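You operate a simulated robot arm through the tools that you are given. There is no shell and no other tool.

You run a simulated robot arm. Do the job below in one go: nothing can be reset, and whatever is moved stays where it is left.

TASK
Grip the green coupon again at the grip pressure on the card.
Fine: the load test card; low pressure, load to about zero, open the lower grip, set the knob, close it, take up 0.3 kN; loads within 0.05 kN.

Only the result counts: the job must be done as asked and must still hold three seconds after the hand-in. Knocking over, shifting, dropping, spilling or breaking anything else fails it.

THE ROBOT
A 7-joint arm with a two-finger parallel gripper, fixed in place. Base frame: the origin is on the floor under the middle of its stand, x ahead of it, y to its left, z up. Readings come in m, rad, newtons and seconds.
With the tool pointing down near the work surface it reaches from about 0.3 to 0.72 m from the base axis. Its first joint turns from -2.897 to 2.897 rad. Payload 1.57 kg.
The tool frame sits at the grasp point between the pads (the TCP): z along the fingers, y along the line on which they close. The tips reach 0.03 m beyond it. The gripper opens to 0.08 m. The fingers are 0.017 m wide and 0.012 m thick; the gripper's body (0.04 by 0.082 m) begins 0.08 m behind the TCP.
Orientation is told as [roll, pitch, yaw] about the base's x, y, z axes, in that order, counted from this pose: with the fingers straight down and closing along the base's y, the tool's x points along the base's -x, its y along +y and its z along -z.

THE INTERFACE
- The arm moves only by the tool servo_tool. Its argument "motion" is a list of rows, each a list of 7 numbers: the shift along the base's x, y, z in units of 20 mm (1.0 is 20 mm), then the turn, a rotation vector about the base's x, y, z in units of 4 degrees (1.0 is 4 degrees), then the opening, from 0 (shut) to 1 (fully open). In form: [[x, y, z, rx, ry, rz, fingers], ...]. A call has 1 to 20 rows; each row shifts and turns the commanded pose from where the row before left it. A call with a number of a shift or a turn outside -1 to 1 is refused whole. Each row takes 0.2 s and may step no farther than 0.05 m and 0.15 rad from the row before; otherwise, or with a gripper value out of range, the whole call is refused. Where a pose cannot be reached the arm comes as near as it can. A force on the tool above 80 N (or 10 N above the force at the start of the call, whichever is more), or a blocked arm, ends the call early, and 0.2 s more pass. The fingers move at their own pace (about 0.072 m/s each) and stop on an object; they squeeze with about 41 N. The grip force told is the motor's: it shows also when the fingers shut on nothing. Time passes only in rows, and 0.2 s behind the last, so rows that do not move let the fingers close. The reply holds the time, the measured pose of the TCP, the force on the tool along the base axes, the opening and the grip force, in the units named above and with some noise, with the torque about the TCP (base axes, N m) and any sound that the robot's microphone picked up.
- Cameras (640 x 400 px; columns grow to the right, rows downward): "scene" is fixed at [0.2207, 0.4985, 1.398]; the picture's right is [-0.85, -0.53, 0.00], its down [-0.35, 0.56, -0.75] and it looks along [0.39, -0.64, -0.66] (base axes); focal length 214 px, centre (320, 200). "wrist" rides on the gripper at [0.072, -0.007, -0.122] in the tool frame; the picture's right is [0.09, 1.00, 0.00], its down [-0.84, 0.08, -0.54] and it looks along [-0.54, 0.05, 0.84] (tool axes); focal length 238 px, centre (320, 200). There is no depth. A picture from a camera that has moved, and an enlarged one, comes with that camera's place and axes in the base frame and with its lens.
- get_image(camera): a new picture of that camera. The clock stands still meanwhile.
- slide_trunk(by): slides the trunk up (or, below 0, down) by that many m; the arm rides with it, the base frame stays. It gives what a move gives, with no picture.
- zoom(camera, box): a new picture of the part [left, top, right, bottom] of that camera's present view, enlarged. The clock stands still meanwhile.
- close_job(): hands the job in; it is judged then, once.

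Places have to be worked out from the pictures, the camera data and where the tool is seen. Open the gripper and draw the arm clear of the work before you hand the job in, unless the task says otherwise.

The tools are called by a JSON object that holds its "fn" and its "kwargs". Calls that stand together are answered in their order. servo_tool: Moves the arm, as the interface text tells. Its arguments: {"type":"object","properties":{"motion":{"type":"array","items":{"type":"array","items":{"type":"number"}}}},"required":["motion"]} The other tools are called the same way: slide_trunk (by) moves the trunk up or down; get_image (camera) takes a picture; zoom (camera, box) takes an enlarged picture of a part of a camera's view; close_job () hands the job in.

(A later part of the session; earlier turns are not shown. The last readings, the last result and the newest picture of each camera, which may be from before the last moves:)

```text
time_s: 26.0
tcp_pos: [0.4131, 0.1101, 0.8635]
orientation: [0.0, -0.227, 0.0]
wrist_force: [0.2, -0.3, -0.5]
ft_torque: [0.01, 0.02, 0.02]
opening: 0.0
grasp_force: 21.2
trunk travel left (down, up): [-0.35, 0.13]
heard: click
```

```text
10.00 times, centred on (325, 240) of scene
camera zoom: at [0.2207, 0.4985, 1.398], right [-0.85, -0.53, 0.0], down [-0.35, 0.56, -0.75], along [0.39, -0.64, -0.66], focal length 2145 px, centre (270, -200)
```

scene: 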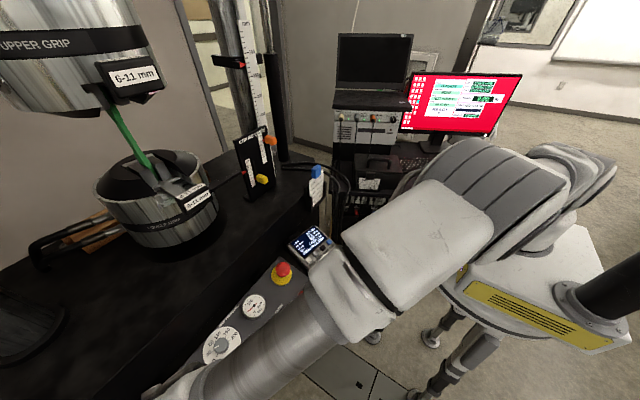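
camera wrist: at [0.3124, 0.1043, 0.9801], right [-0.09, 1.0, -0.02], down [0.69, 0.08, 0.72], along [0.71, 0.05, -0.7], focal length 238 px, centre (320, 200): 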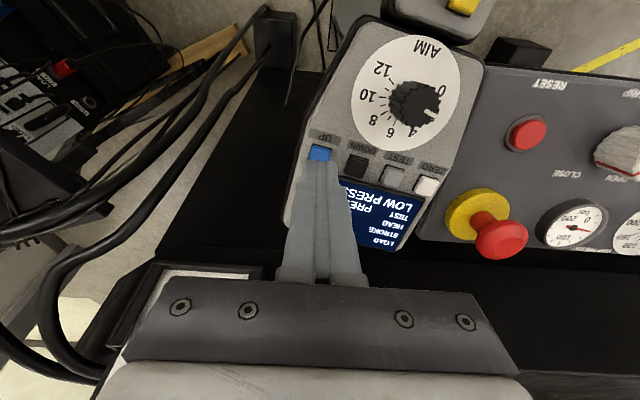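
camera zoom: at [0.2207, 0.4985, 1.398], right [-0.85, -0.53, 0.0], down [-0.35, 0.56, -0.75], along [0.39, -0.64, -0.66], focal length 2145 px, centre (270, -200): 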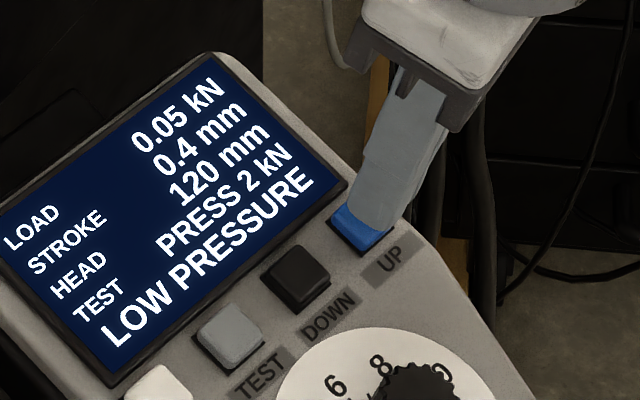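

0.05 kN now; the rate falls off near zero. One more press of about 0.85 s.

{"fn": "servo_tool", "kwargs": {"motion": [[0.15, 0, -0.68, 0, 0, 0, 0], [0, 0, 0, 0, 0, 0, 0], [0, 0, 0, 0, 0, 0, 0], [0, 0, 0, 0, 0, 0, 0], [0, 0, 0, 0, 0, 0, 0], [-0.15, 0, 0.68, 0, 0, 0, 0], [0, 0, 0, 0, 0, 0, 0]]}}

{"fn": "zoom", "kwargs": {"camera": "scene", "box": [300, 220, 350, 260]}}

```text
time_s: 27.6
tcp_pos: [0.4121, 0.1107, 0.8628]
orientation: [0.0, -0.227, -0.001]
wrist_force: [-0.1, -0.2, 0.1]
ft_torque: [0.0, 0.0, 0.02]
opening: 0.0001
grasp_force: 21.9
trunk travel left (down, up): [-0.35, 0.13]
heard: click
```

```text
10.00 times, centred on (325, 240) of scene
camera zoom: at [0.2207, 0.4985, 1.398], right [-0.85, -0.53, 0.0], down [-0.35, 0.56, -0.75], along [0.39, -0.64, -0.66], focal length 2145 px, centre (270, -200)
```

zoom: 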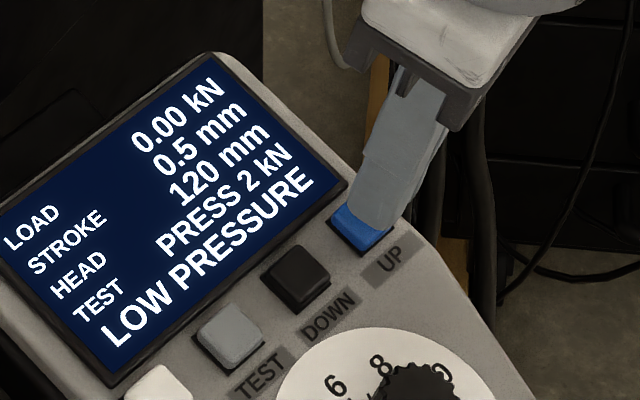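

Load reads 0.00 kN. Next is the LOWER GRIP knob (top at about (0.398, 0.476, 0.82)); I back away from the handset, rise, and travel over to hover above it.

{"fn": "servo_tool", "kwargs": {"motion": [[-0.3, 0, 0.9, 0, 0, 0, 0], [-0.3, 0, 0.9, 0, 0, 0, 0], [-0.3, 0, 0.9, 0, 0, 0, 0], [-0.3, 0, 0.9, 0, 0, 0, 0], [-0.2, 0.5, 0, 0, 0, 0, 0], [0, 1, 0, 0, 0, 0, 0], [0, 1, 0, 0, 0, 0, 0], [0, 1, 0, 0, 0, 0, 0], [0, 1, 0, 0, 0, 0, 0], [0, 1, 0, 0, 0, 0, 0], [0, 1, 0, 0, 0, 0, 0], [0, 1, 0, 0, 0, 0, 0], [0, 1, 0, 0, 0, 0, 0], [0, 1, 0, 0, 0, 0, 0]]}}

{"fn": "servo_tool", "kwargs": {"motion": [[0, 1, 0, 0, 0, 0, 0.3], [0, 1, 0, 0, 0, 0, 0.8], [0, 1, 0, 0, 0, 0, 0.8], [0, 1, 0, 0, 0, 0, 0.8], [0, 1, 0, 0, 0, 0, 0.8], [0, 1, 0, 0, 0, 0, 0.8], [0, 1, 0, 0, 0, 0, 0.8], [0, 1, 0, 0, 0, 0, 0.8], [0, 0.75, 0, 0, 0, 0, 0.8]]}}

{"fn": "get_image", "kwargs": {"camera": "wrist"}}

{"fn": "zoom", "kwargs": {"camera": "wrist", "box": [240, 70, 400, 170]}}

{"fn": "zoom", "kwargs": {"camera": "scene", "box": [280, 215, 385, 315]}}

```text
time_s: 30.6
tcp_pos: [0.3847, 0.3016, 0.936]
orientation: [0.001, -0.228, 0.0]
wrist_force: [0.2, 0.2, -0.1]
ft_torque: [0.01, 0.01, 0.01]
opening: 0.0
grasp_force: 21.8
trunk travel left (down, up): [-0.35, 0.13]
```

```text
time_s: 32.6
tcp_pos: [0.3829, 0.4755, 0.9364]
orientation: [-0.001, -0.226, -0.001]
wrist_force: [0.4, -0.3, -0.3]
ft_torque: [0.03, -0.01, 0.0]
opening: 0.064
grasp_force: 0.1
trunk travel left (down, up): [-0.35, 0.13]
```

```text
taken
camera wrist: at [0.2873, 0.469, 1.0388], right [-0.09, 1.0, -0.02], down [0.69, 0.08, 0.72], along [0.71, 0.05, -0.7], focal length 238 px, centre (320, 200)
```

wrist: 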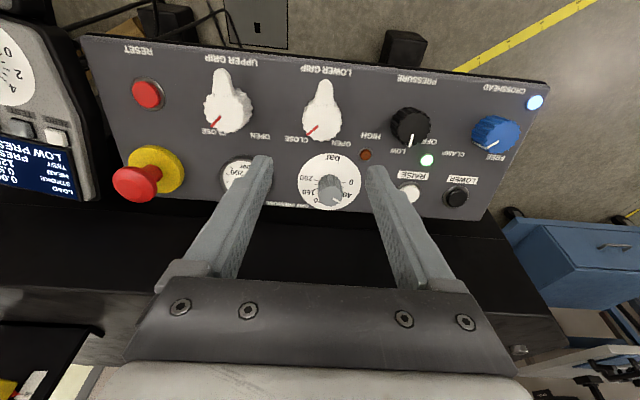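

```text
4.00 times, centred on (320, 120) of wrist
camera zoom: at [0.2873, 0.469, 1.0388], right [-0.09, 1.0, -0.02], down [0.69, 0.08, 0.72], along [0.71, 0.05, -0.7], focal length 953 px, centre (320, 520)
```

zoom: 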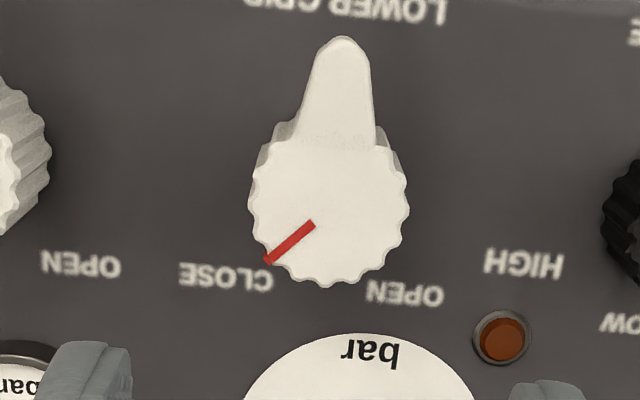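

```text
4.00 times, centred on (332, 265) of scene
camera zoom: at [0.2207, 0.4985, 1.398], right [-0.85, -0.53, 0.0], down [-0.35, 0.56, -0.75], along [0.39, -0.64, -0.66], focal length 858 px, centre (270, -60)
```

zoom: 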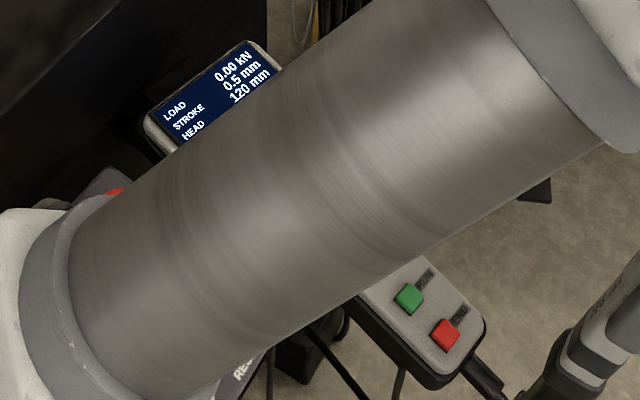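

Load still 0.00. The knob's top centre re-triangulates to about (0.4005, 0.4765, 0.822), pointer at CLOSE. I lower to about 23 mm over its top and re-check alignment.

{"fn": "servo_tool", "kwargs": {"motion": [[0.07, 0.01, -0.77, 0, 0, 0, 0.8], [0.07, 0.01, -0.77, 0, 0, 0, 0.8], [0.07, 0.01, -0.77, 0, 0, 0, 0.8], [0.07, 0.01, -0.77, 0, 0, 0, 0.8]]}}

{"fn": "get_image", "kwargs": {"camera": "wrist"}}

{"fn": "zoom", "kwargs": {"camera": "wrist", "box": [240, 90, 400, 190]}}

```text
time_s: 33.6
tcp_pos: [0.3894, 0.4768, 0.8745]
orientation: [0.003, -0.226, -0.001]
wrist_force: [-0.2, 0.6, -0.9]
ft_torque: [-0.02, -0.01, -0.01]
opening: 0.064
grasp_force: 0.1
trunk travel left (down, up): [-0.35, 0.13]
```

```text
taken
camera wrist: at [0.2932, 0.4697, 0.9773], right [-0.09, 1.0, -0.02], down [0.69, 0.08, 0.72], along [0.72, 0.05, -0.7], focal length 238 px, centre (320, 200)
```

wrist: 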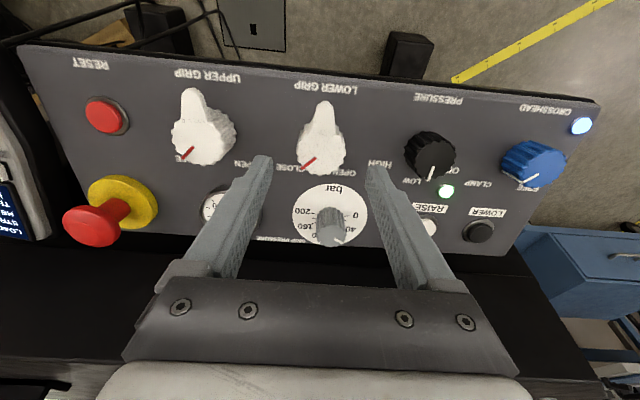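

```text
4.00 times, centred on (320, 140) of wrist
camera zoom: at [0.2932, 0.4697, 0.9773], right [-0.09, 1.0, -0.02], down [0.69, 0.08, 0.72], along [0.72, 0.05, -0.7], focal length 953 px, centre (320, 440)
```

zoom: 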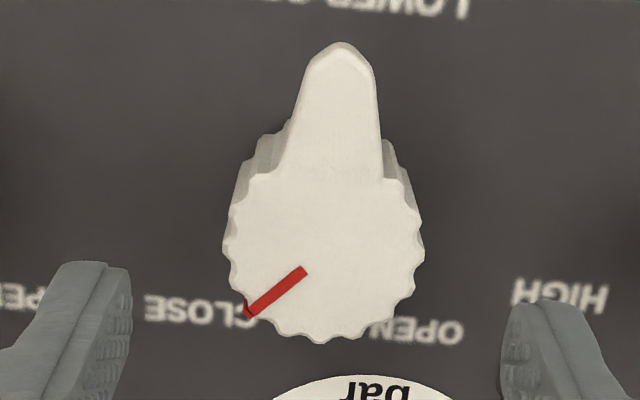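

The knob is centred within ~1–3 mm of the tool axis. I descend 40 mm along the normal and close on the round body.

{"fn": "servo_tool", "kwargs": {"motion": [[0.125, 0, -0.65, 0, 0, 0, 0.8], [0.125, 0, -0.65, 0, 0, 0, 0.8], [0.125, 0, -0.65, 0, 0, 0, 0.8], [0, 0, 0, 0, 0, 0, 0.8]]}}

{"fn": "zoom", "kwargs": {"camera": "wrist", "box": [240, 120, 400, 220]}}

```text
time_s: 34.6
tcp_pos: [0.3973, 0.4766, 0.8352]
orientation: [0.001, -0.226, 0.0]
wrist_force: [0.2, 0.5, 0.2]
ft_torque: [0.01, 0.0, 0.01]
opening: 0.0642
grasp_force: 0.0
trunk travel left (down, up): [-0.35, 0.13]
```

```text
4.00 times, centred on (320, 170) of wrist
camera zoom: at [0.3014, 0.4697, 0.9382], right [-0.09, 1.0, -0.02], down [0.69, 0.08, 0.72], along [0.71, 0.05, -0.7], focal length 953 px, centre (320, 320)
```

zoom: 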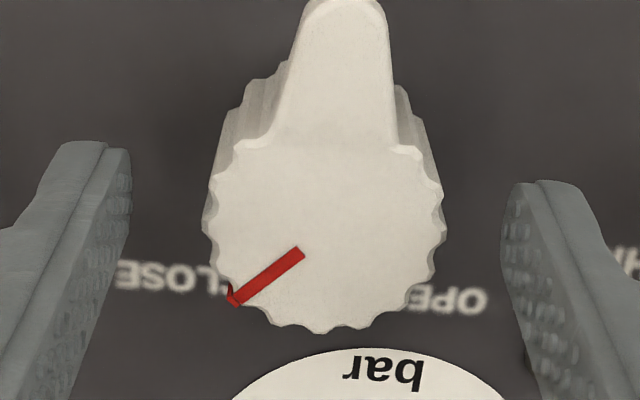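

Well aligned; I go 4 mm deeper and close the fingers on the LOWER GRIP knob.

{"fn": "servo_tool", "kwargs": {"motion": [[0.03, 0, -0.19, 0, 0, 0, 0.8], [0, 0, 0, 0, 0, 0, 0.3], [0, 0, 0, 0, 0, 0, 0.3], [0, 0, 0, 0, 0, 0, 0.3]]}}

{"fn": "zoom", "kwargs": {"camera": "wrist", "box": [240, 120, 400, 220]}}

```text
time_s: 35.6
tcp_pos: [0.3983, 0.4768, 0.8331]
orientation: [-0.001, -0.228, -0.001]
wrist_force: [1.0, 3.9, -0.1]
ft_torque: [-0.22, 0.1, -0.09]
opening: 0.0395
grasp_force: 45.1
trunk travel left (down, up): [-0.35, 0.13]
```

```text
4.00 times, centred on (320, 170) of wrist
camera zoom: at [0.3016, 0.4703, 0.9347], right [-0.09, 1.0, -0.02], down [0.69, 0.08, 0.72], along [0.72, 0.05, -0.7], focal length 953 px, centre (320, 320)
```

zoom: 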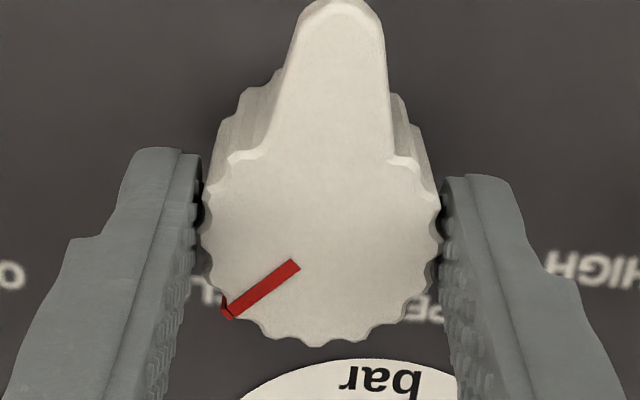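

Gripped at 39.5 mm. I turn counter-clockwise from CLOSE toward OPEN – the first 60°, then check.

{"fn": "servo_tool", "kwargs": {"motion": [[0, 0, 0, -0.211, 0, 0.913, 0.3], [0, 0, 0, -0.211, 0, 0.913, 0.3], [0, 0, 0, -0.211, 0, 0.913, 0.3], [0, 0, 0, -0.211, 0, 0.913, 0.3], [0, 0, 0, -0.211, 0, 0.913, 0.3], [0, 0, 0, -0.211, 0, 0.913, 0.3], [0, 0, 0, -0.211, 0, 0.913, 0.3], [0, 0, 0, -0.211, 0, 0.913, 0.3], [0, 0, 0, -0.211, 0, 0.913, 0.3], [0, 0, 0, -0.211, 0, 0.913, 0.3], [0, 0, 0, -0.211, 0, 0.913, 0.3], [0, 0, 0, -0.211, 0, 0.913, 0.3], [0, 0, 0, -0.211, 0, 0.913, 0.3], [0, 0, 0, -0.211, 0, 0.913, 0.3], [0, 0, 0, -0.211, 0, 0.913, 0.3], [0, 0, 0, -0.211, 0, 0.913, 0.3]]}}

{"fn": "get_image", "kwargs": {"camera": "wrist"}}

{"fn": "get_image", "kwargs": {"camera": "scene"}}

```text
time_s: 39.0
tcp_pos: [0.3988, 0.4766, 0.8317]
orientation: [-0.197, -0.113, 1.058]
wrist_force: [4.0, 3.5, 4.0]
ft_torque: [-1.08, -0.56, -0.31]
opening: 0.0402
grasp_force: 45.1
trunk travel left (down, up): [-0.35, 0.13]
```

```text
taken
camera wrist: at [0.3423, 0.4111, 0.9439], right [-0.89, 0.42, -0.2], down [0.22, 0.76, 0.61], along [0.41, 0.49, -0.77], focal length 238 px, centre (320, 200)
```

wrist: 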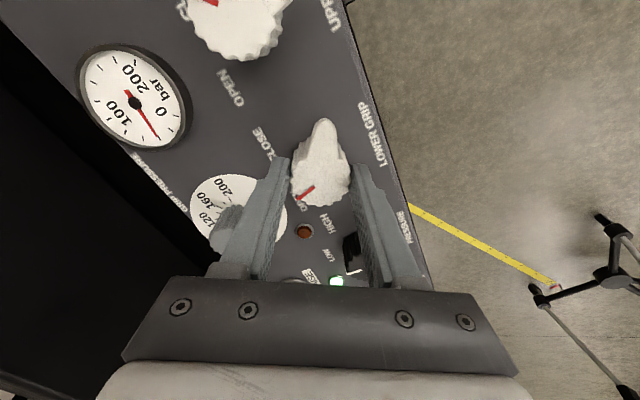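

```text
taken
```

scene: 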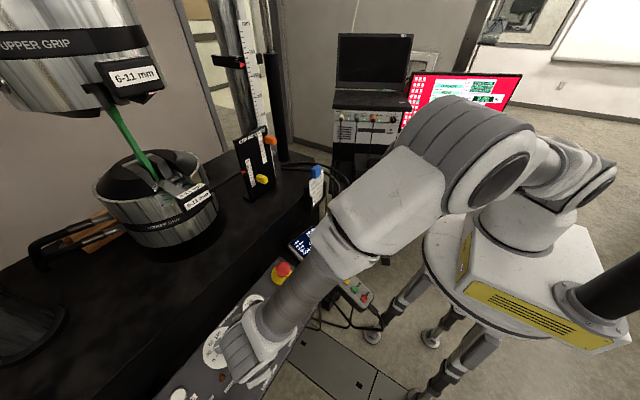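

The knob follows (60° turned). I turn the remaining 30° to OPEN.

{"fn": "servo_tool", "kwargs": {"motion": [[0, 0, 0, -0.211, 0, 0.913, 0.3], [0, 0, 0, -0.211, 0, 0.913, 0.3], [0, 0, 0, -0.211, 0, 0.913, 0.3], [0, 0, 0, -0.211, 0, 0.913, 0.3], [0, 0, 0, -0.211, 0, 0.913, 0.3], [0, 0, 0, -0.211, 0, 0.913, 0.3], [0, 0, 0, -0.211, 0, 0.913, 0.3], [0, 0, 0, -0.211, 0, 0.913, 0.3]]}}

{"fn": "get_image", "kwargs": {"camera": "wrist"}}

{"fn": "zoom", "kwargs": {"camera": "scene", "box": [80, 100, 240, 260]}}

{"fn": "zoom", "kwargs": {"camera": "scene", "box": [280, 215, 385, 315]}}

```text
time_s: 40.8
tcp_pos: [0.3975, 0.4774, 0.8314]
orientation: [-0.227, -0.001, 1.568]
wrist_force: [6.5, -1.0, 5.2]
ft_torque: [-0.95, -0.95, -0.46]
opening: 0.0399
grasp_force: 44.8
trunk travel left (down, up): [-0.35, 0.13]
```

```text
taken
camera wrist: at [0.3783, 0.4045, 0.9522], right [-0.97, -0.09, -0.22], down [-0.2, 0.84, 0.51], along [0.14, 0.54, -0.83], focal length 238 px, centre (320, 200)
```

wrist: 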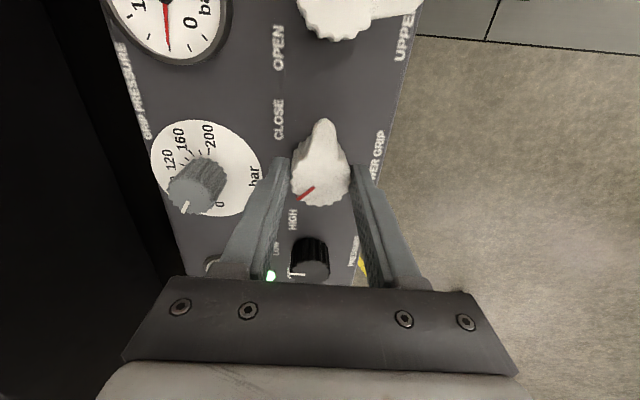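

```text
2.50 times, centred on (160, 180) of scene
camera zoom: at [0.2207, 0.4985, 1.398], right [-0.85, -0.53, 0.0], down [-0.35, 0.56, -0.75], along [0.39, -0.64, -0.66], focal length 536 px, centre (720, 250)
```

zoom: 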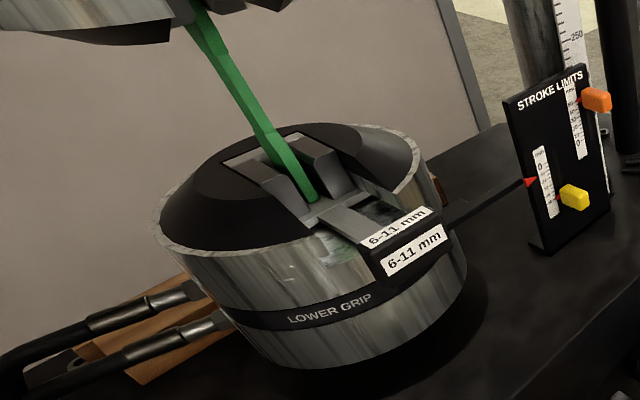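

```text
4.00 times, centred on (332, 265) of scene
camera zoom: at [0.2207, 0.4985, 1.398], right [-0.85, -0.53, 0.0], down [-0.35, 0.56, -0.75], along [0.39, -0.64, -0.66], focal length 858 px, centre (270, -60)
```

zoom: 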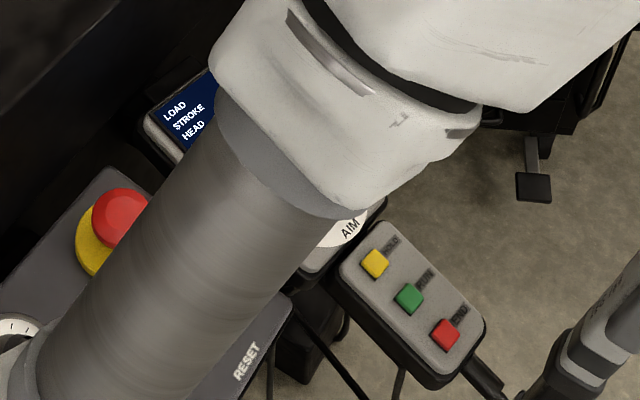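

The lower-grip jaws now stand clear of the coupon. I open the fingers, back off, and move over to the GRIP PRESSURE knob at about (0.487, 0.496), keeping this yaw so there is room for the clockwise turn.

{"fn": "servo_tool", "kwargs": {"motion": [[0, 0, 0, 0, 0, 0, 0.8], [0, 0, 0, 0, 0, 0, 0.8], [-0.225, 0, 0.974, 0, 0, 0, 0.8], [-0.225, 0, 0.974, 0, 0, 0, 0.8], [-0.225, 0, 0.974, 0, 0, 0, 0.8], [-0.1, 0, 0.4, 0, 0, 0, 0.8], [0.9, 0.19, 0, 0, 0, 0, 0.8], [0.9, 0.19, 0, 0, 0, 0, 0.8], [0.9, 0.19, 0, 0, 0, 0, 0.8], [0.9, 0.19, 0, 0, 0, 0, 0.8], [0.9, 0.19, 0, 0, 0, 0, 0.8]]}}

{"fn": "get_image", "kwargs": {"camera": "wrist"}}

{"fn": "zoom", "kwargs": {"camera": "wrist", "box": [240, 70, 400, 200]}}

{"fn": "get_image", "kwargs": {"camera": "scene"}}

```text
time_s: 43.2
tcp_pos: [0.4729, 0.4961, 0.8988]
orientation: [-0.228, -0.003, 1.569]
wrist_force: [0.0, 0.8, 0.4]
ft_torque: [0.01, 0.05, 0.03]
opening: 0.0639
grasp_force: 0.2
trunk travel left (down, up): [-0.35, 0.13]
```

```text
taken
camera wrist: at [0.4526, 0.4237, 1.019], right [-0.97, -0.09, -0.22], down [-0.2, 0.84, 0.51], along [0.14, 0.54, -0.83], focal length 238 px, centre (320, 200)
```

wrist: 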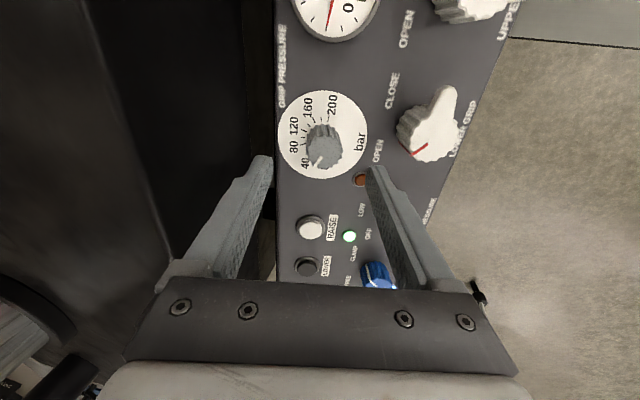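

```text
3.08 times, centred on (320, 135) of wrist
camera zoom: at [0.4526, 0.4237, 1.019], right [-0.97, -0.09, -0.22], down [-0.2, 0.84, 0.51], along [0.14, 0.54, -0.83], focal length 733 px, centre (320, 400)
```

zoom: 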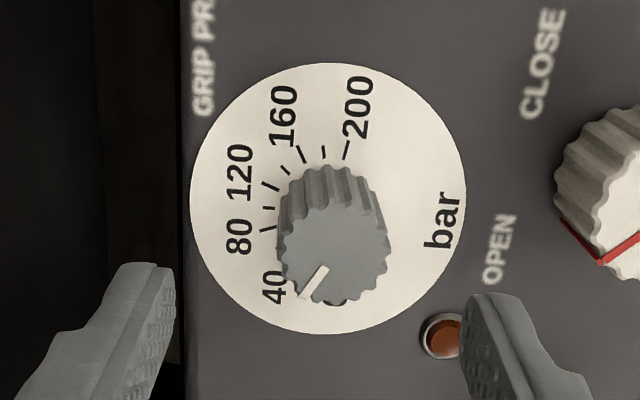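

```text
taken
```

scene: 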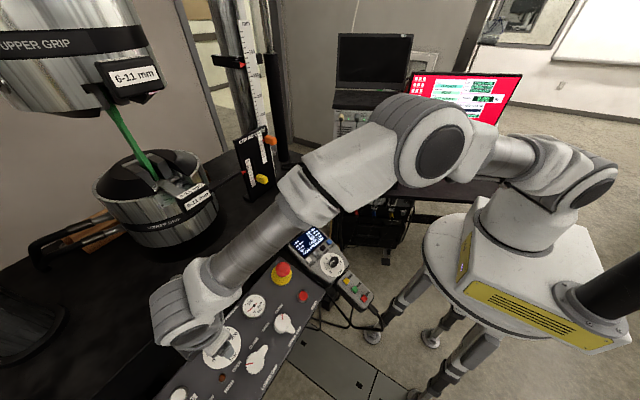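

The knob top is about 3 mm toward −x and 2.5 mm toward +y of the tool axis; I correct for that while descending part-way, then re-check.

{"fn": "servo_tool", "kwargs": {"motion": [[0.08, 0.04, -0.57, 0, 0, 0, 0.75], [0.08, 0.04, -0.57, 0, 0, 0, 0.75], [0.08, 0.04, -0.57, 0, 0, 0, 0.75], [0, 0, 0, 0, 0, 0, 0.75]]}}

{"fn": "zoom", "kwargs": {"camera": "wrist", "box": [240, 100, 400, 200]}}

{"fn": "zoom", "kwargs": {"camera": "scene", "box": [280, 215, 385, 315]}}

```text
time_s: 44.2
tcp_pos: [0.4775, 0.499, 0.8627]
orientation: [-0.226, -0.003, 1.569]
wrist_force: [0.1, -0.1, -0.1]
ft_torque: [-0.02, 0.02, -0.01]
opening: 0.06
grasp_force: 0.0
trunk travel left (down, up): [-0.35, 0.13]
```

```text
4.00 times, centred on (320, 150) of wrist
camera zoom: at [0.457, 0.4261, 0.9836], right [-0.97, -0.09, -0.22], down [-0.2, 0.84, 0.51], along [0.14, 0.54, -0.83], focal length 953 px, centre (320, 400)
```

zoom: 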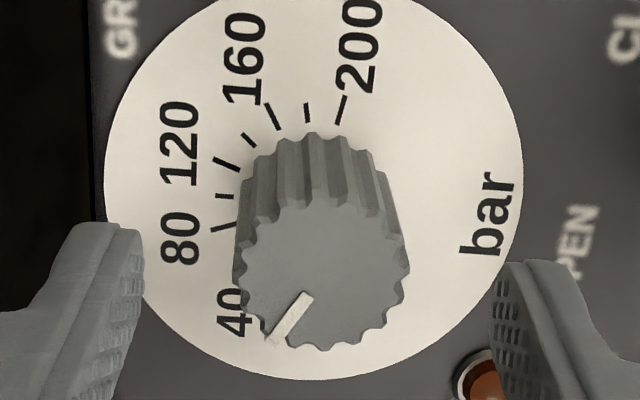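

```text
4.00 times, centred on (332, 265) of scene
camera zoom: at [0.2207, 0.4985, 1.398], right [-0.85, -0.53, 0.0], down [-0.35, 0.56, -0.75], along [0.39, -0.64, -0.66], focal length 858 px, centre (270, -60)
```

zoom: 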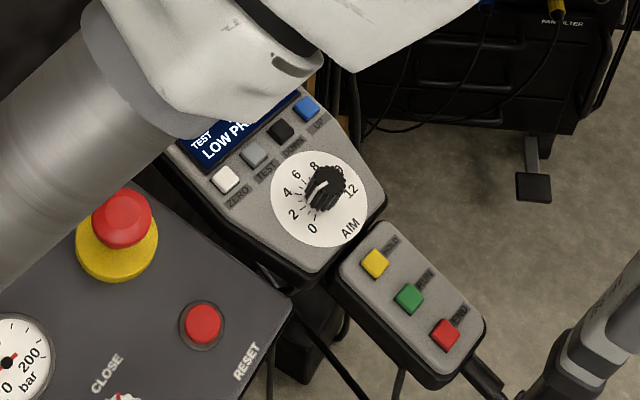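

Aligned within about half a millimetre (the 100-bar tick is at panel-top, scale ≈1.05°/bar). I descend the last 20 mm and close on the pressure knob.

{"fn": "servo_tool", "kwargs": {"motion": [[0.12, 0, -0.49, 0, 0, 0, 0.75], [0.12, 0, -0.49, 0, 0, 0, 0.75], [0, 0, 0, 0, 0, 0, 0.25], [0, 0, 0, 0, 0, 0, 0.25], [0, 0, 0, 0, 0, 0, 0.25]]}}

{"fn": "zoom", "kwargs": {"camera": "wrist", "box": [240, 120, 400, 220]}}

{"fn": "get_image", "kwargs": {"camera": "wrist"}}

```text
time_s: 45.4
tcp_pos: [0.4827, 0.498, 0.8452]
orientation: [-0.227, -0.001, 1.57]
wrist_force: [-2.7, -1.0, -1.3]
ft_torque: [0.28, -1.0, 0.1]
opening: 0.0306
grasp_force: 39.8
trunk travel left (down, up): [-0.35, 0.13]
```

```text
4.00 times, centred on (320, 170) of wrist
camera zoom: at [0.462, 0.4259, 0.9644], right [-0.97, -0.09, -0.22], down [-0.2, 0.84, 0.51], along [0.14, 0.54, -0.83], focal length 953 px, centre (320, 320)
```

zoom: 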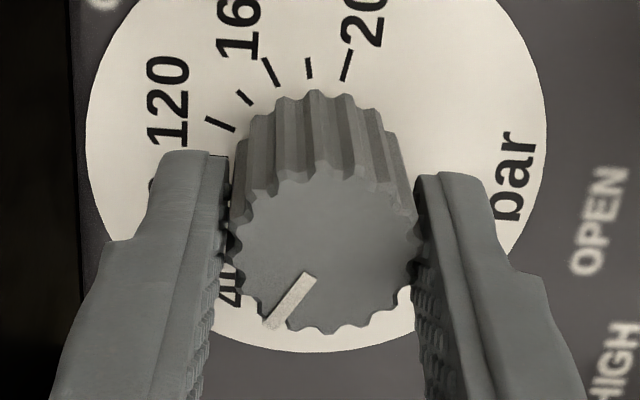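

```text
taken
camera wrist: at [0.462, 0.4259, 0.9644], right [-0.97, -0.09, -0.22], down [-0.2, 0.84, 0.51], along [0.14, 0.54, -0.83], focal length 238 px, centre (320, 200)
```

wrist: 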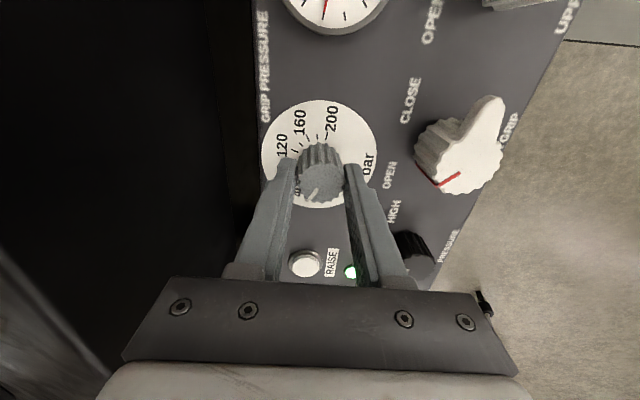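

Gripped (30.6 mm). I turn clockwise 48° first.

{"fn": "servo_tool", "kwargs": {"motion": [[0, 0, 0, 0.225, 0, -0.974, 0.25], [0, 0, 0, 0.225, 0, -0.974, 0.25], [0, 0, 0, 0.225, 0, -0.974, 0.25], [0, 0, 0, 0.225, 0, -0.974, 0.25], [0, 0, 0, 0.225, 0, -0.974, 0.25], [0, 0, 0, 0.225, 0, -0.974, 0.25], [0, 0, 0, 0.225, 0, -0.974, 0.25], [0, 0, 0, 0.225, 0, -0.974, 0.25], [0, 0, 0, 0.225, 0, -0.974, 0.25], [0, 0, 0, 0.225, 0, -0.974, 0.25], [0, 0, 0, 0.225, 0, -0.974, 0.25], [0, 0, 0, 0.225, 0, -0.974, 0.25]]}}

{"fn": "get_image", "kwargs": {"camera": "wrist"}}

{"fn": "zoom", "kwargs": {"camera": "wrist", "box": [240, 100, 400, 220]}}

```text
time_s: 48.0
tcp_pos: [0.484, 0.4976, 0.845]
orientation: [-0.155, -0.171, 0.742]
wrist_force: [16.9, -7.6, -0.9]
ft_torque: [-0.39, -1.73, 0.01]
opening: 0.03
grasp_force: 39.4
trunk travel left (down, up): [-0.35, 0.13]
```

```text
taken
camera wrist: at [0.4094, 0.4441, 0.9523], right [-0.71, 0.68, -0.17], down [0.43, 0.61, 0.66], along [0.55, 0.4, -0.73], focal length 238 px, centre (320, 200)
```

wrist: 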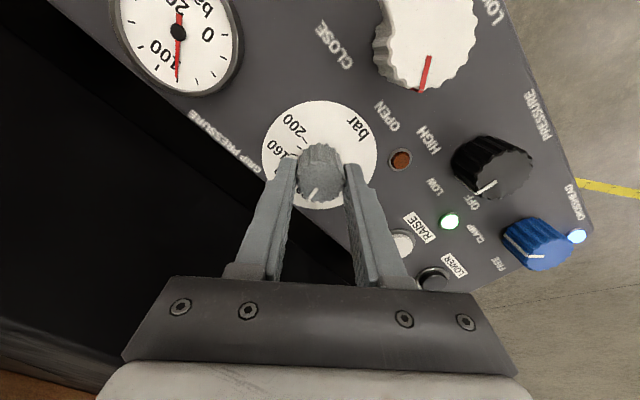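

```text
3.33 times, centred on (320, 160) of wrist
camera zoom: at [0.4094, 0.4441, 0.9523], right [-0.71, 0.68, -0.17], down [0.43, 0.61, 0.66], along [0.55, 0.4, -0.73], focal length 794 px, centre (320, 333)
```

zoom: 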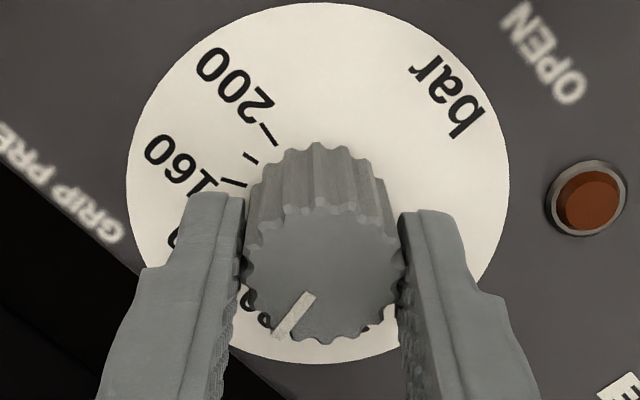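

The gauge needle moves with the knob. I zoom on it for a reading.

{"fn": "zoom", "kwargs": {"camera": "wrist", "box": [100, 0, 250, 100]}}

{"fn": "zoom", "kwargs": {"camera": "scene", "box": [200, 260, 300, 380]}}

```text
4.00 times, centred on (175, 50) of wrist
camera zoom: at [0.4094, 0.4441, 0.9523], right [-0.71, 0.68, -0.17], down [0.43, 0.61, 0.66], along [0.55, 0.4, -0.73], focal length 953 px, centre (900, 800)
```

zoom: 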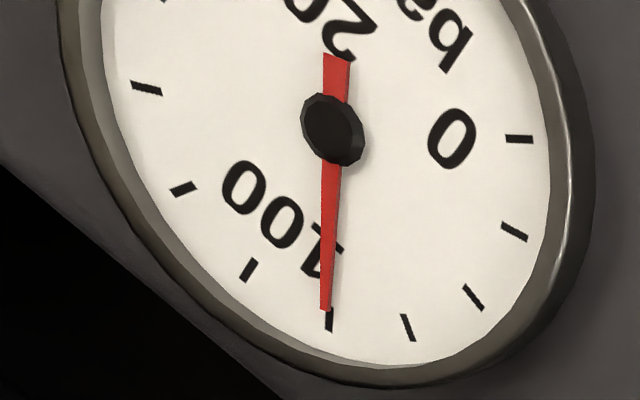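

```text
3.33 times, centred on (250, 320) of scene
camera zoom: at [0.2207, 0.4985, 1.398], right [-0.85, -0.53, 0.0], down [-0.35, 0.56, -0.75], along [0.39, -0.64, -0.66], focal length 715 px, centre (553, -200)
```

zoom: 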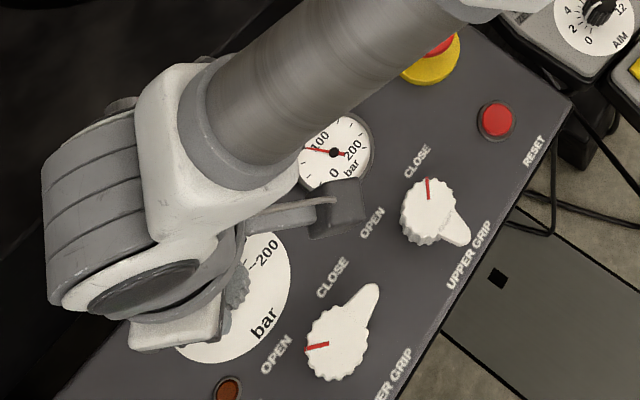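

The gauge reads about 80 bar after 47° of turn (~1.19°/bar, no slip). I turn a further 60° clockwise and read again.

{"fn": "servo_tool", "kwargs": {"motion": [[0, 0, 0, 0.225, 0, -0.974, 0.25], [0, 0, 0, 0.225, 0, -0.974, 0.25], [0, 0, 0, 0.225, 0, -0.974, 0.25], [0, 0, 0, 0.225, 0, -0.974, 0.25], [0, 0, 0, 0.225, 0, -0.974, 0.25], [0, 0, 0, 0.225, 0, -0.974, 0.25], [0, 0, 0, 0.225, 0, -0.974, 0.25], [0, 0, 0, 0.225, 0, -0.974, 0.25], [0, 0, 0, 0.225, 0, -0.974, 0.25], [0, 0, 0, 0.225, 0, -0.974, 0.25], [0, 0, 0, 0.225, 0, -0.974, 0.25], [0, 0, 0, 0.225, 0, -0.974, 0.25], [0, 0, 0, 0.225, 0, -0.974, 0.25], [0, 0, 0, 0.225, 0, -0.974, 0.25], [0, 0, 0, 0.225, 0, -0.974, 0.25]]}}

{"fn": "get_image", "kwargs": {"camera": "wrist"}}

{"fn": "zoom", "kwargs": {"camera": "scene", "box": [225, 275, 285, 335]}}

```text
time_s: 51.2
tcp_pos: [0.4849, 0.494, 0.8441]
orientation: [0.072, -0.217, -0.328]
wrist_force: [11.8, -25.6, 5.7]
ft_torque: [0.8, 0.23, 0.3]
opening: 0.0301
grasp_force: 39.2
trunk travel left (down, up): [-0.35, 0.13]
```

```text
taken
camera wrist: at [0.3894, 0.5109, 0.9474], right [0.22, 0.97, 0.05], down [0.67, -0.19, 0.71], along [0.7, -0.12, -0.7], focal length 238 px, centre (320, 200)
```

wrist: 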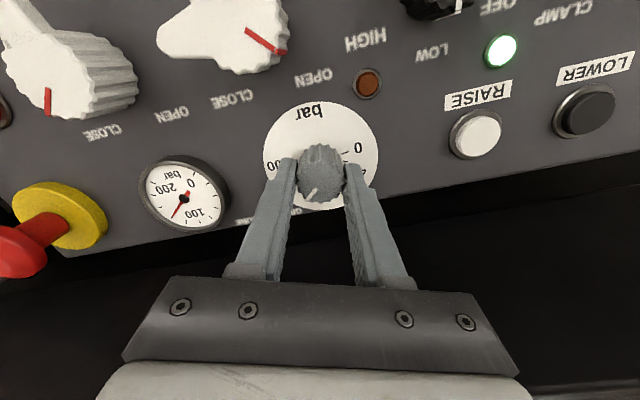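

```text
6.67 times, centred on (255, 305) of scene
camera zoom: at [0.2207, 0.4985, 1.398], right [-0.85, -0.53, 0.0], down [-0.35, 0.56, -0.75], along [0.39, -0.64, -0.66], focal length 1430 px, centre (753, -500)
```

zoom: 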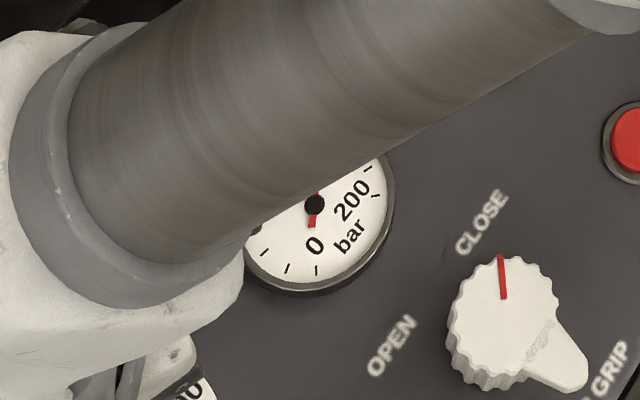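

There's some side force (the knob axis is a few mm off in y) but nothing slipped. I zoom in on the gauge.

{"fn": "zoom", "kwargs": {"camera": "wrist", "box": [130, 145, 240, 240]}}

{"fn": "zoom", "kwargs": {"camera": "wrist", "box": [250, 90, 390, 220]}}

```text
4.21 times, centred on (185, 192) of wrist
camera zoom: at [0.3894, 0.5109, 0.9474], right [0.22, 0.97, 0.05], down [0.67, -0.19, 0.71], along [0.7, -0.12, -0.7], focal length 1004 px, centre (888, 232)
```

zoom: 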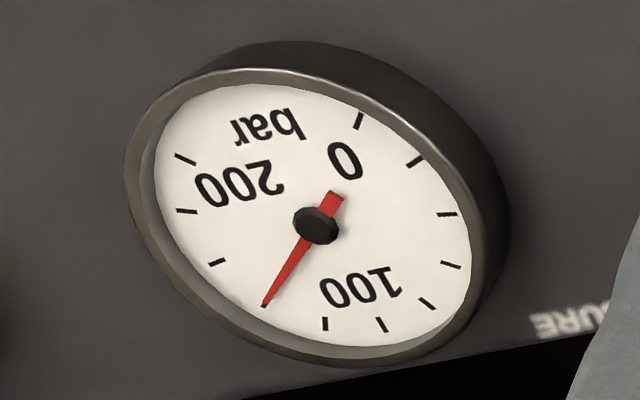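

```text
3.08 times, centred on (320, 155) of wrist
camera zoom: at [0.3894, 0.5109, 0.9474], right [0.22, 0.97, 0.05], down [0.67, -0.19, 0.71], along [0.7, -0.12, -0.7], focal length 733 px, centre (320, 338)
```

zoom: 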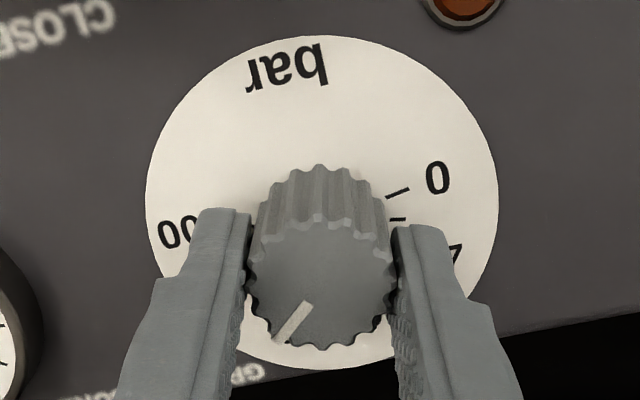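

The needle lies right on the 140 tick (dial-ellipse estimate 140 ±1 bar). I release, back off along the normal, and re-read gauge and pointer.

{"fn": "servo_tool", "kwargs": {"motion": [[0, 0, 0, 0, 0, 0, 0.7], [0, 0, 0, 0, 0, 0, 0.7], [-0.225, 0, 0.974, 0, 0, 0, 0.7], [-0.225, 0, 0.974, 0, 0, 0, 0.7], [-0.225, 0, 0.974, 0, 0, 0, 0.7], [-0.1, 0, 0.4, 0, 0, 0, 0.8]]}}

{"fn": "get_image", "kwargs": {"camera": "wrist"}}

{"fn": "zoom", "kwargs": {"camera": "wrist", "box": [150, 120, 270, 220]}}

{"fn": "zoom", "kwargs": {"camera": "wrist", "box": [260, 80, 400, 200]}}

```text
time_s: 52.6
tcp_pos: [0.4664, 0.4987, 0.9108]
orientation: [0.072, -0.216, -0.324]
wrist_force: [-0.5, -0.3, -0.9]
ft_torque: [0.0, 0.01, -0.04]
opening: 0.0638
grasp_force: 0.0
trunk travel left (down, up): [-0.35, 0.13]
```

```text
taken
camera wrist: at [0.3709, 0.5144, 1.0135], right [0.22, 0.97, 0.05], down [0.68, -0.19, 0.71], along [0.7, -0.12, -0.7], focal length 238 px, centre (320, 200)
```

wrist: 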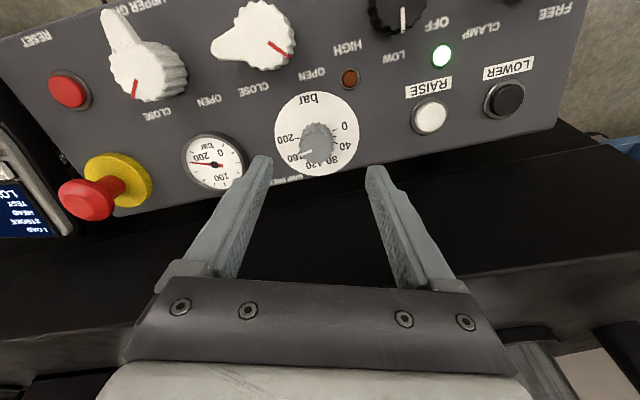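

```text
4.00 times, centred on (210, 170) of wrist
camera zoom: at [0.3709, 0.5144, 1.0135], right [0.22, 0.97, 0.05], down [0.68, -0.19, 0.71], along [0.7, -0.12, -0.7], focal length 953 px, centre (760, 320)
```

zoom: 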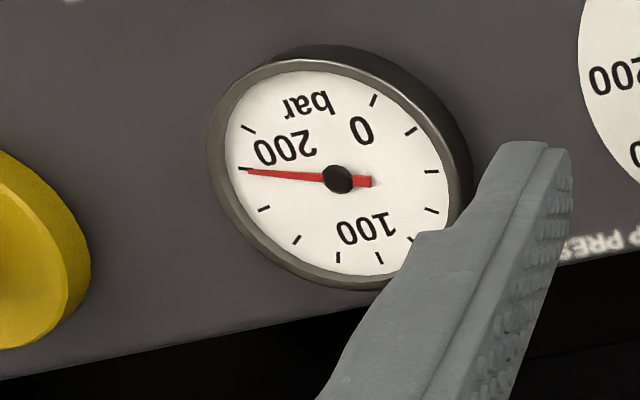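

```text
3.33 times, centred on (330, 140) of wrist
camera zoom: at [0.3709, 0.5144, 1.0135], right [0.22, 0.97, 0.05], down [0.68, -0.19, 0.71], along [0.7, -0.12, -0.7], focal length 794 px, centre (287, 400)
```

zoom: 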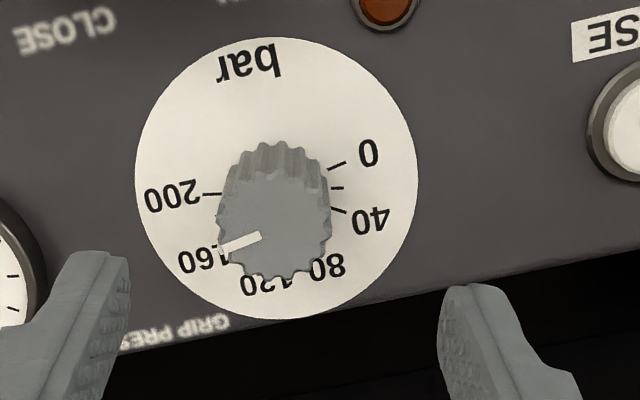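

On release the side load spun the knob on: the gauge settled at 180 bar (so the dial is ≈1°/bar and the gauge lags). The true knob axis is about 3.7 mm toward −y of my tool; I correct that and come back down.

{"fn": "servo_tool", "kwargs": {"motion": [[0.17, -0.06, -0.66, 0, 0, 0, 0.75], [0.17, -0.06, -0.66, 0, 0, 0, 0.75], [0.17, -0.06, -0.66, 0, 0, 0, 0.75], [0, 0, 0, 0, 0, 0, 0.75]]}}

{"fn": "get_image", "kwargs": {"camera": "wrist"}}

{"fn": "zoom", "kwargs": {"camera": "wrist", "box": [240, 110, 400, 210]}}

```text
time_s: 53.6
tcp_pos: [0.4774, 0.4954, 0.871]
orientation: [0.075, -0.215, -0.327]
wrist_force: [-0.2, 0.2, 0.2]
ft_torque: [-0.01, 0.01, 0.02]
opening: 0.0599
grasp_force: 0.0
trunk travel left (down, up): [-0.35, 0.13]
```

```text
taken
camera wrist: at [0.3817, 0.5111, 0.9741], right [0.22, 0.97, 0.05], down [0.68, -0.19, 0.71], along [0.7, -0.12, -0.7], focal length 238 px, centre (320, 200)
```

wrist: 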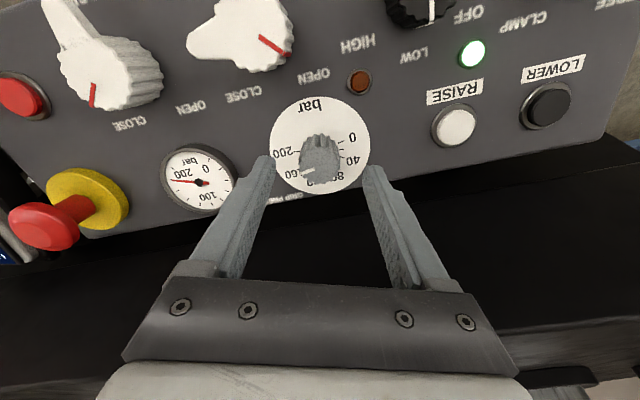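

```text
4.00 times, centred on (320, 160) of wrist
camera zoom: at [0.3817, 0.5111, 0.9741], right [0.22, 0.97, 0.05], down [0.68, -0.19, 0.71], along [0.7, -0.12, -0.7], focal length 953 px, centre (320, 360)
```

zoom: 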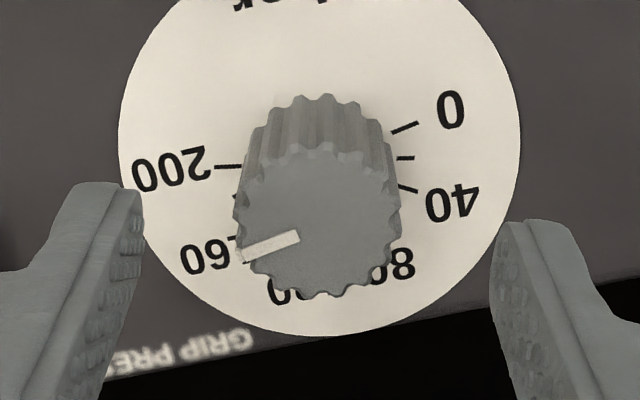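

Centred to about 1–2 mm. I finish the descent and close, checking side forces before turning back.

{"fn": "servo_tool", "kwargs": {"motion": [[0.165, -0.015, -0.66, 0, 0, 0, 0.75], [0.165, -0.015, -0.66, 0, 0, 0, 0.75], [0, 0, 0, 0, 0, 0, 0.25], [0, 0, 0, 0, 0, 0, 0.25], [0, 0, 0, 0, 0, 0, 0.25]]}}

{"fn": "zoom", "kwargs": {"camera": "wrist", "box": [240, 120, 400, 220]}}

{"fn": "zoom", "kwargs": {"camera": "wrist", "box": [130, 145, 240, 240]}}

```text
time_s: 54.8
tcp_pos: [0.4827, 0.4943, 0.8442]
orientation: [0.072, -0.216, -0.323]
wrist_force: [0.3, 0.2, -1.5]
ft_torque: [0.92, -0.37, 0.24]
opening: 0.0296
grasp_force: 39.0
trunk travel left (down, up): [-0.35, 0.13]
```

```text
4.00 times, centred on (320, 170) of wrist
camera zoom: at [0.3882, 0.5105, 0.9476], right [0.22, 0.97, 0.05], down [0.68, -0.19, 0.71], along [0.7, -0.12, -0.7], focal length 953 px, centre (320, 320)
```

zoom: 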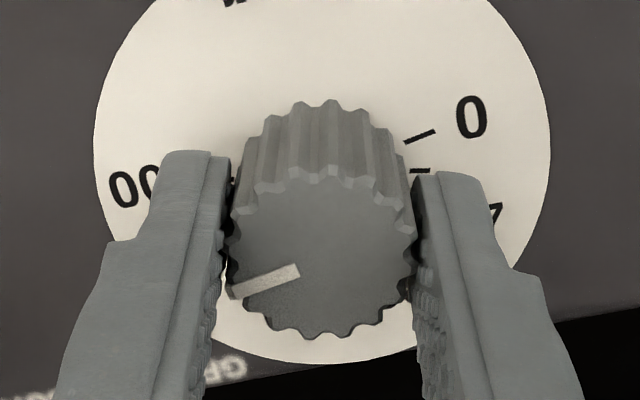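

```text
4.21 times, centred on (185, 192) of wrist
camera zoom: at [0.3882, 0.5105, 0.9476], right [0.22, 0.97, 0.05], down [0.68, -0.19, 0.71], along [0.7, -0.12, -0.7], focal length 1004 px, centre (888, 232)
```

zoom: 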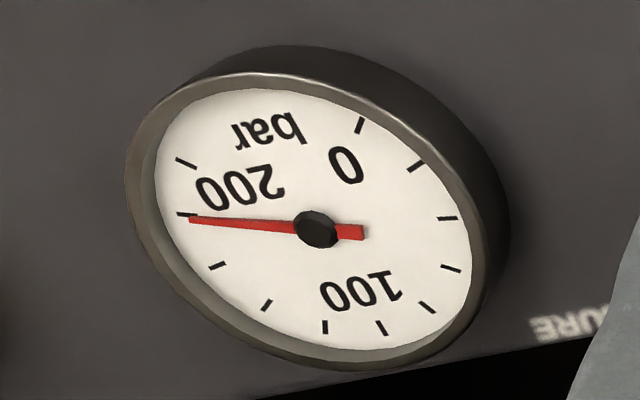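

Side forces are near zero now and the gauge shows about 178. I turn counter-clockwise 36° and wait for the gauge to settle.

{"fn": "servo_tool", "kwargs": {"motion": [[0, 0, 0, -0.225, 0, 0.974, 0.25], [0, 0, 0, -0.225, 0, 0.974, 0.25], [0, 0, 0, -0.225, 0, 0.974, 0.25], [0, 0, 0, -0.225, 0, 0.974, 0.25], [0, 0, 0, -0.225, 0, 0.974, 0.25], [0, 0, 0, -0.225, 0, 0.974, 0.25], [0, 0, 0, -0.225, 0, 0.974, 0.25], [0, 0, 0, -0.225, 0, 0.974, 0.25], [0, 0, 0, -0.225, 0, 0.974, 0.25], [0, 0, 0, 0, 0, 0, 0.25], [0, 0, 0, 0, 0, 0, 0.25], [0, 0, 0, 0, 0, 0, 0.25], [0, 0, 0, 0, 0, 0, 0.25], [0, 0, 0, 0, 0, 0, 0.25]]}}

{"fn": "get_image", "kwargs": {"camera": "wrist"}}

{"fn": "zoom", "kwargs": {"camera": "wrist", "box": [120, 60, 260, 180]}}

```text
time_s: 57.8
tcp_pos: [0.4847, 0.4942, 0.8455]
orientation: [-0.072, -0.216, 0.319]
wrist_force: [1.3, 18.7, 0.1]
ft_torque: [-0.62, -0.27, -0.19]
opening: 0.0296
grasp_force: 38.8
trunk travel left (down, up): [-0.35, 0.13]
```

```text
taken
camera wrist: at [0.3921, 0.4668, 0.9485], right [-0.38, 0.92, -0.09], down [0.63, 0.33, 0.7], along [0.68, 0.21, -0.71], focal length 238 px, centre (320, 200)
```

wrist: 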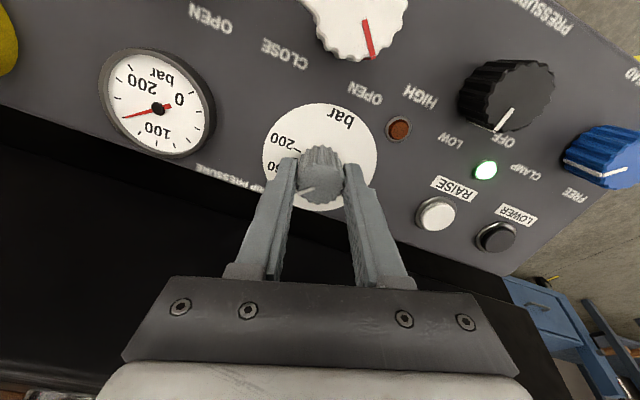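

```text
3.33 times, centred on (190, 120) of wrist
camera zoom: at [0.3921, 0.4668, 0.9485], right [-0.38, 0.92, -0.09], down [0.63, 0.33, 0.7], along [0.68, 0.21, -0.71], focal length 794 px, centre (753, 467)
```

zoom: 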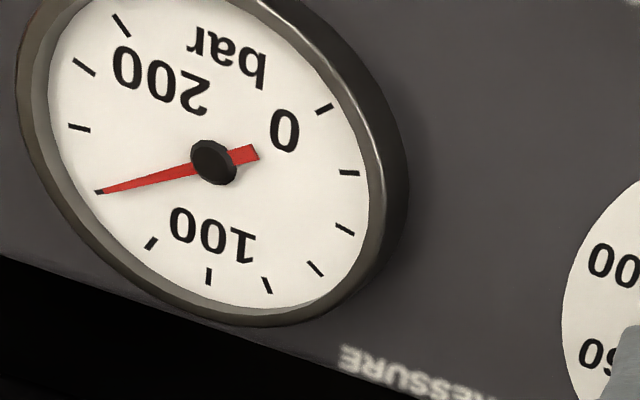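

The needle is right on 140, but there is 19 N of side force. I relieve it by shifting the tool slightly in +y before opening, so the knob is not dragged this time.

{"fn": "servo_tool", "kwargs": {"motion": [[0, 0.08, 0, 0, 0, 0, 0.25], [0, 0, 0, 0, 0, 0, 0.25]]}}

{"fn": "zoom", "kwargs": {"camera": "wrist", "box": [240, 110, 400, 210]}}

```text
time_s: 58.4
tcp_pos: [0.484, 0.4949, 0.8441]
orientation: [-0.073, -0.213, 0.319]
wrist_force: [-1.5, 12.1, 1.8]
ft_torque: [-0.65, -0.57, -0.18]
opening: 0.0296
grasp_force: 39.0
trunk travel left (down, up): [-0.35, 0.13]
```

```text
4.00 times, centred on (320, 160) of wrist
camera zoom: at [0.3921, 0.4672, 0.9486], right [-0.38, 0.92, -0.09], down [0.63, 0.33, 0.7], along [0.68, 0.21, -0.71], focal length 953 px, centre (320, 360)
```

zoom: 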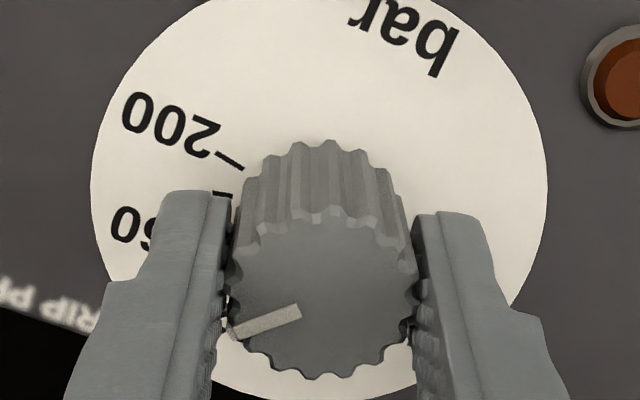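

Force fell from 19 to 12 N for 1.6 mm; I shift another 2.8 mm to null it.

{"fn": "servo_tool", "kwargs": {"motion": [[0, 0.14, 0, 0, 0, 0, 0.25], [0, 0, 0, 0, 0, 0, 0.25]]}}

{"fn": "zoom", "kwargs": {"camera": "wrist", "box": [120, 60, 260, 180]}}

```text
time_s: 59.0
tcp_pos: [0.4846, 0.4962, 0.8447]
orientation: [-0.075, -0.215, 0.317]
wrist_force: [-4.5, -3.3, 5.1]
ft_torque: [-1.1, -0.21, -0.25]
opening: 0.0298
grasp_force: 38.8
trunk travel left (down, up): [-0.35, 0.13]
```

```text
3.33 times, centred on (190, 120) of wrist
camera zoom: at [0.3922, 0.4678, 0.9488], right [-0.38, 0.92, -0.09], down [0.63, 0.33, 0.7], along [0.67, 0.21, -0.71], focal length 794 px, centre (753, 467)
```

zoom: 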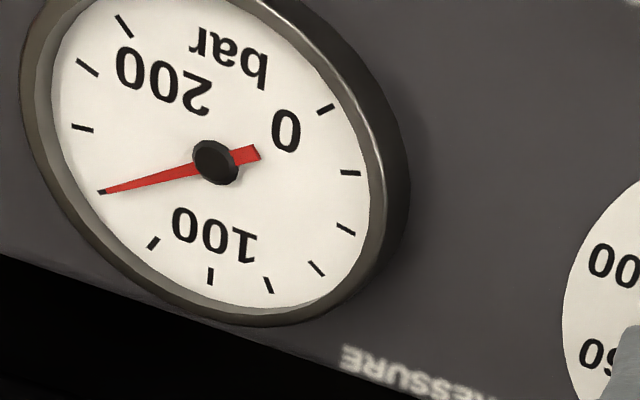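

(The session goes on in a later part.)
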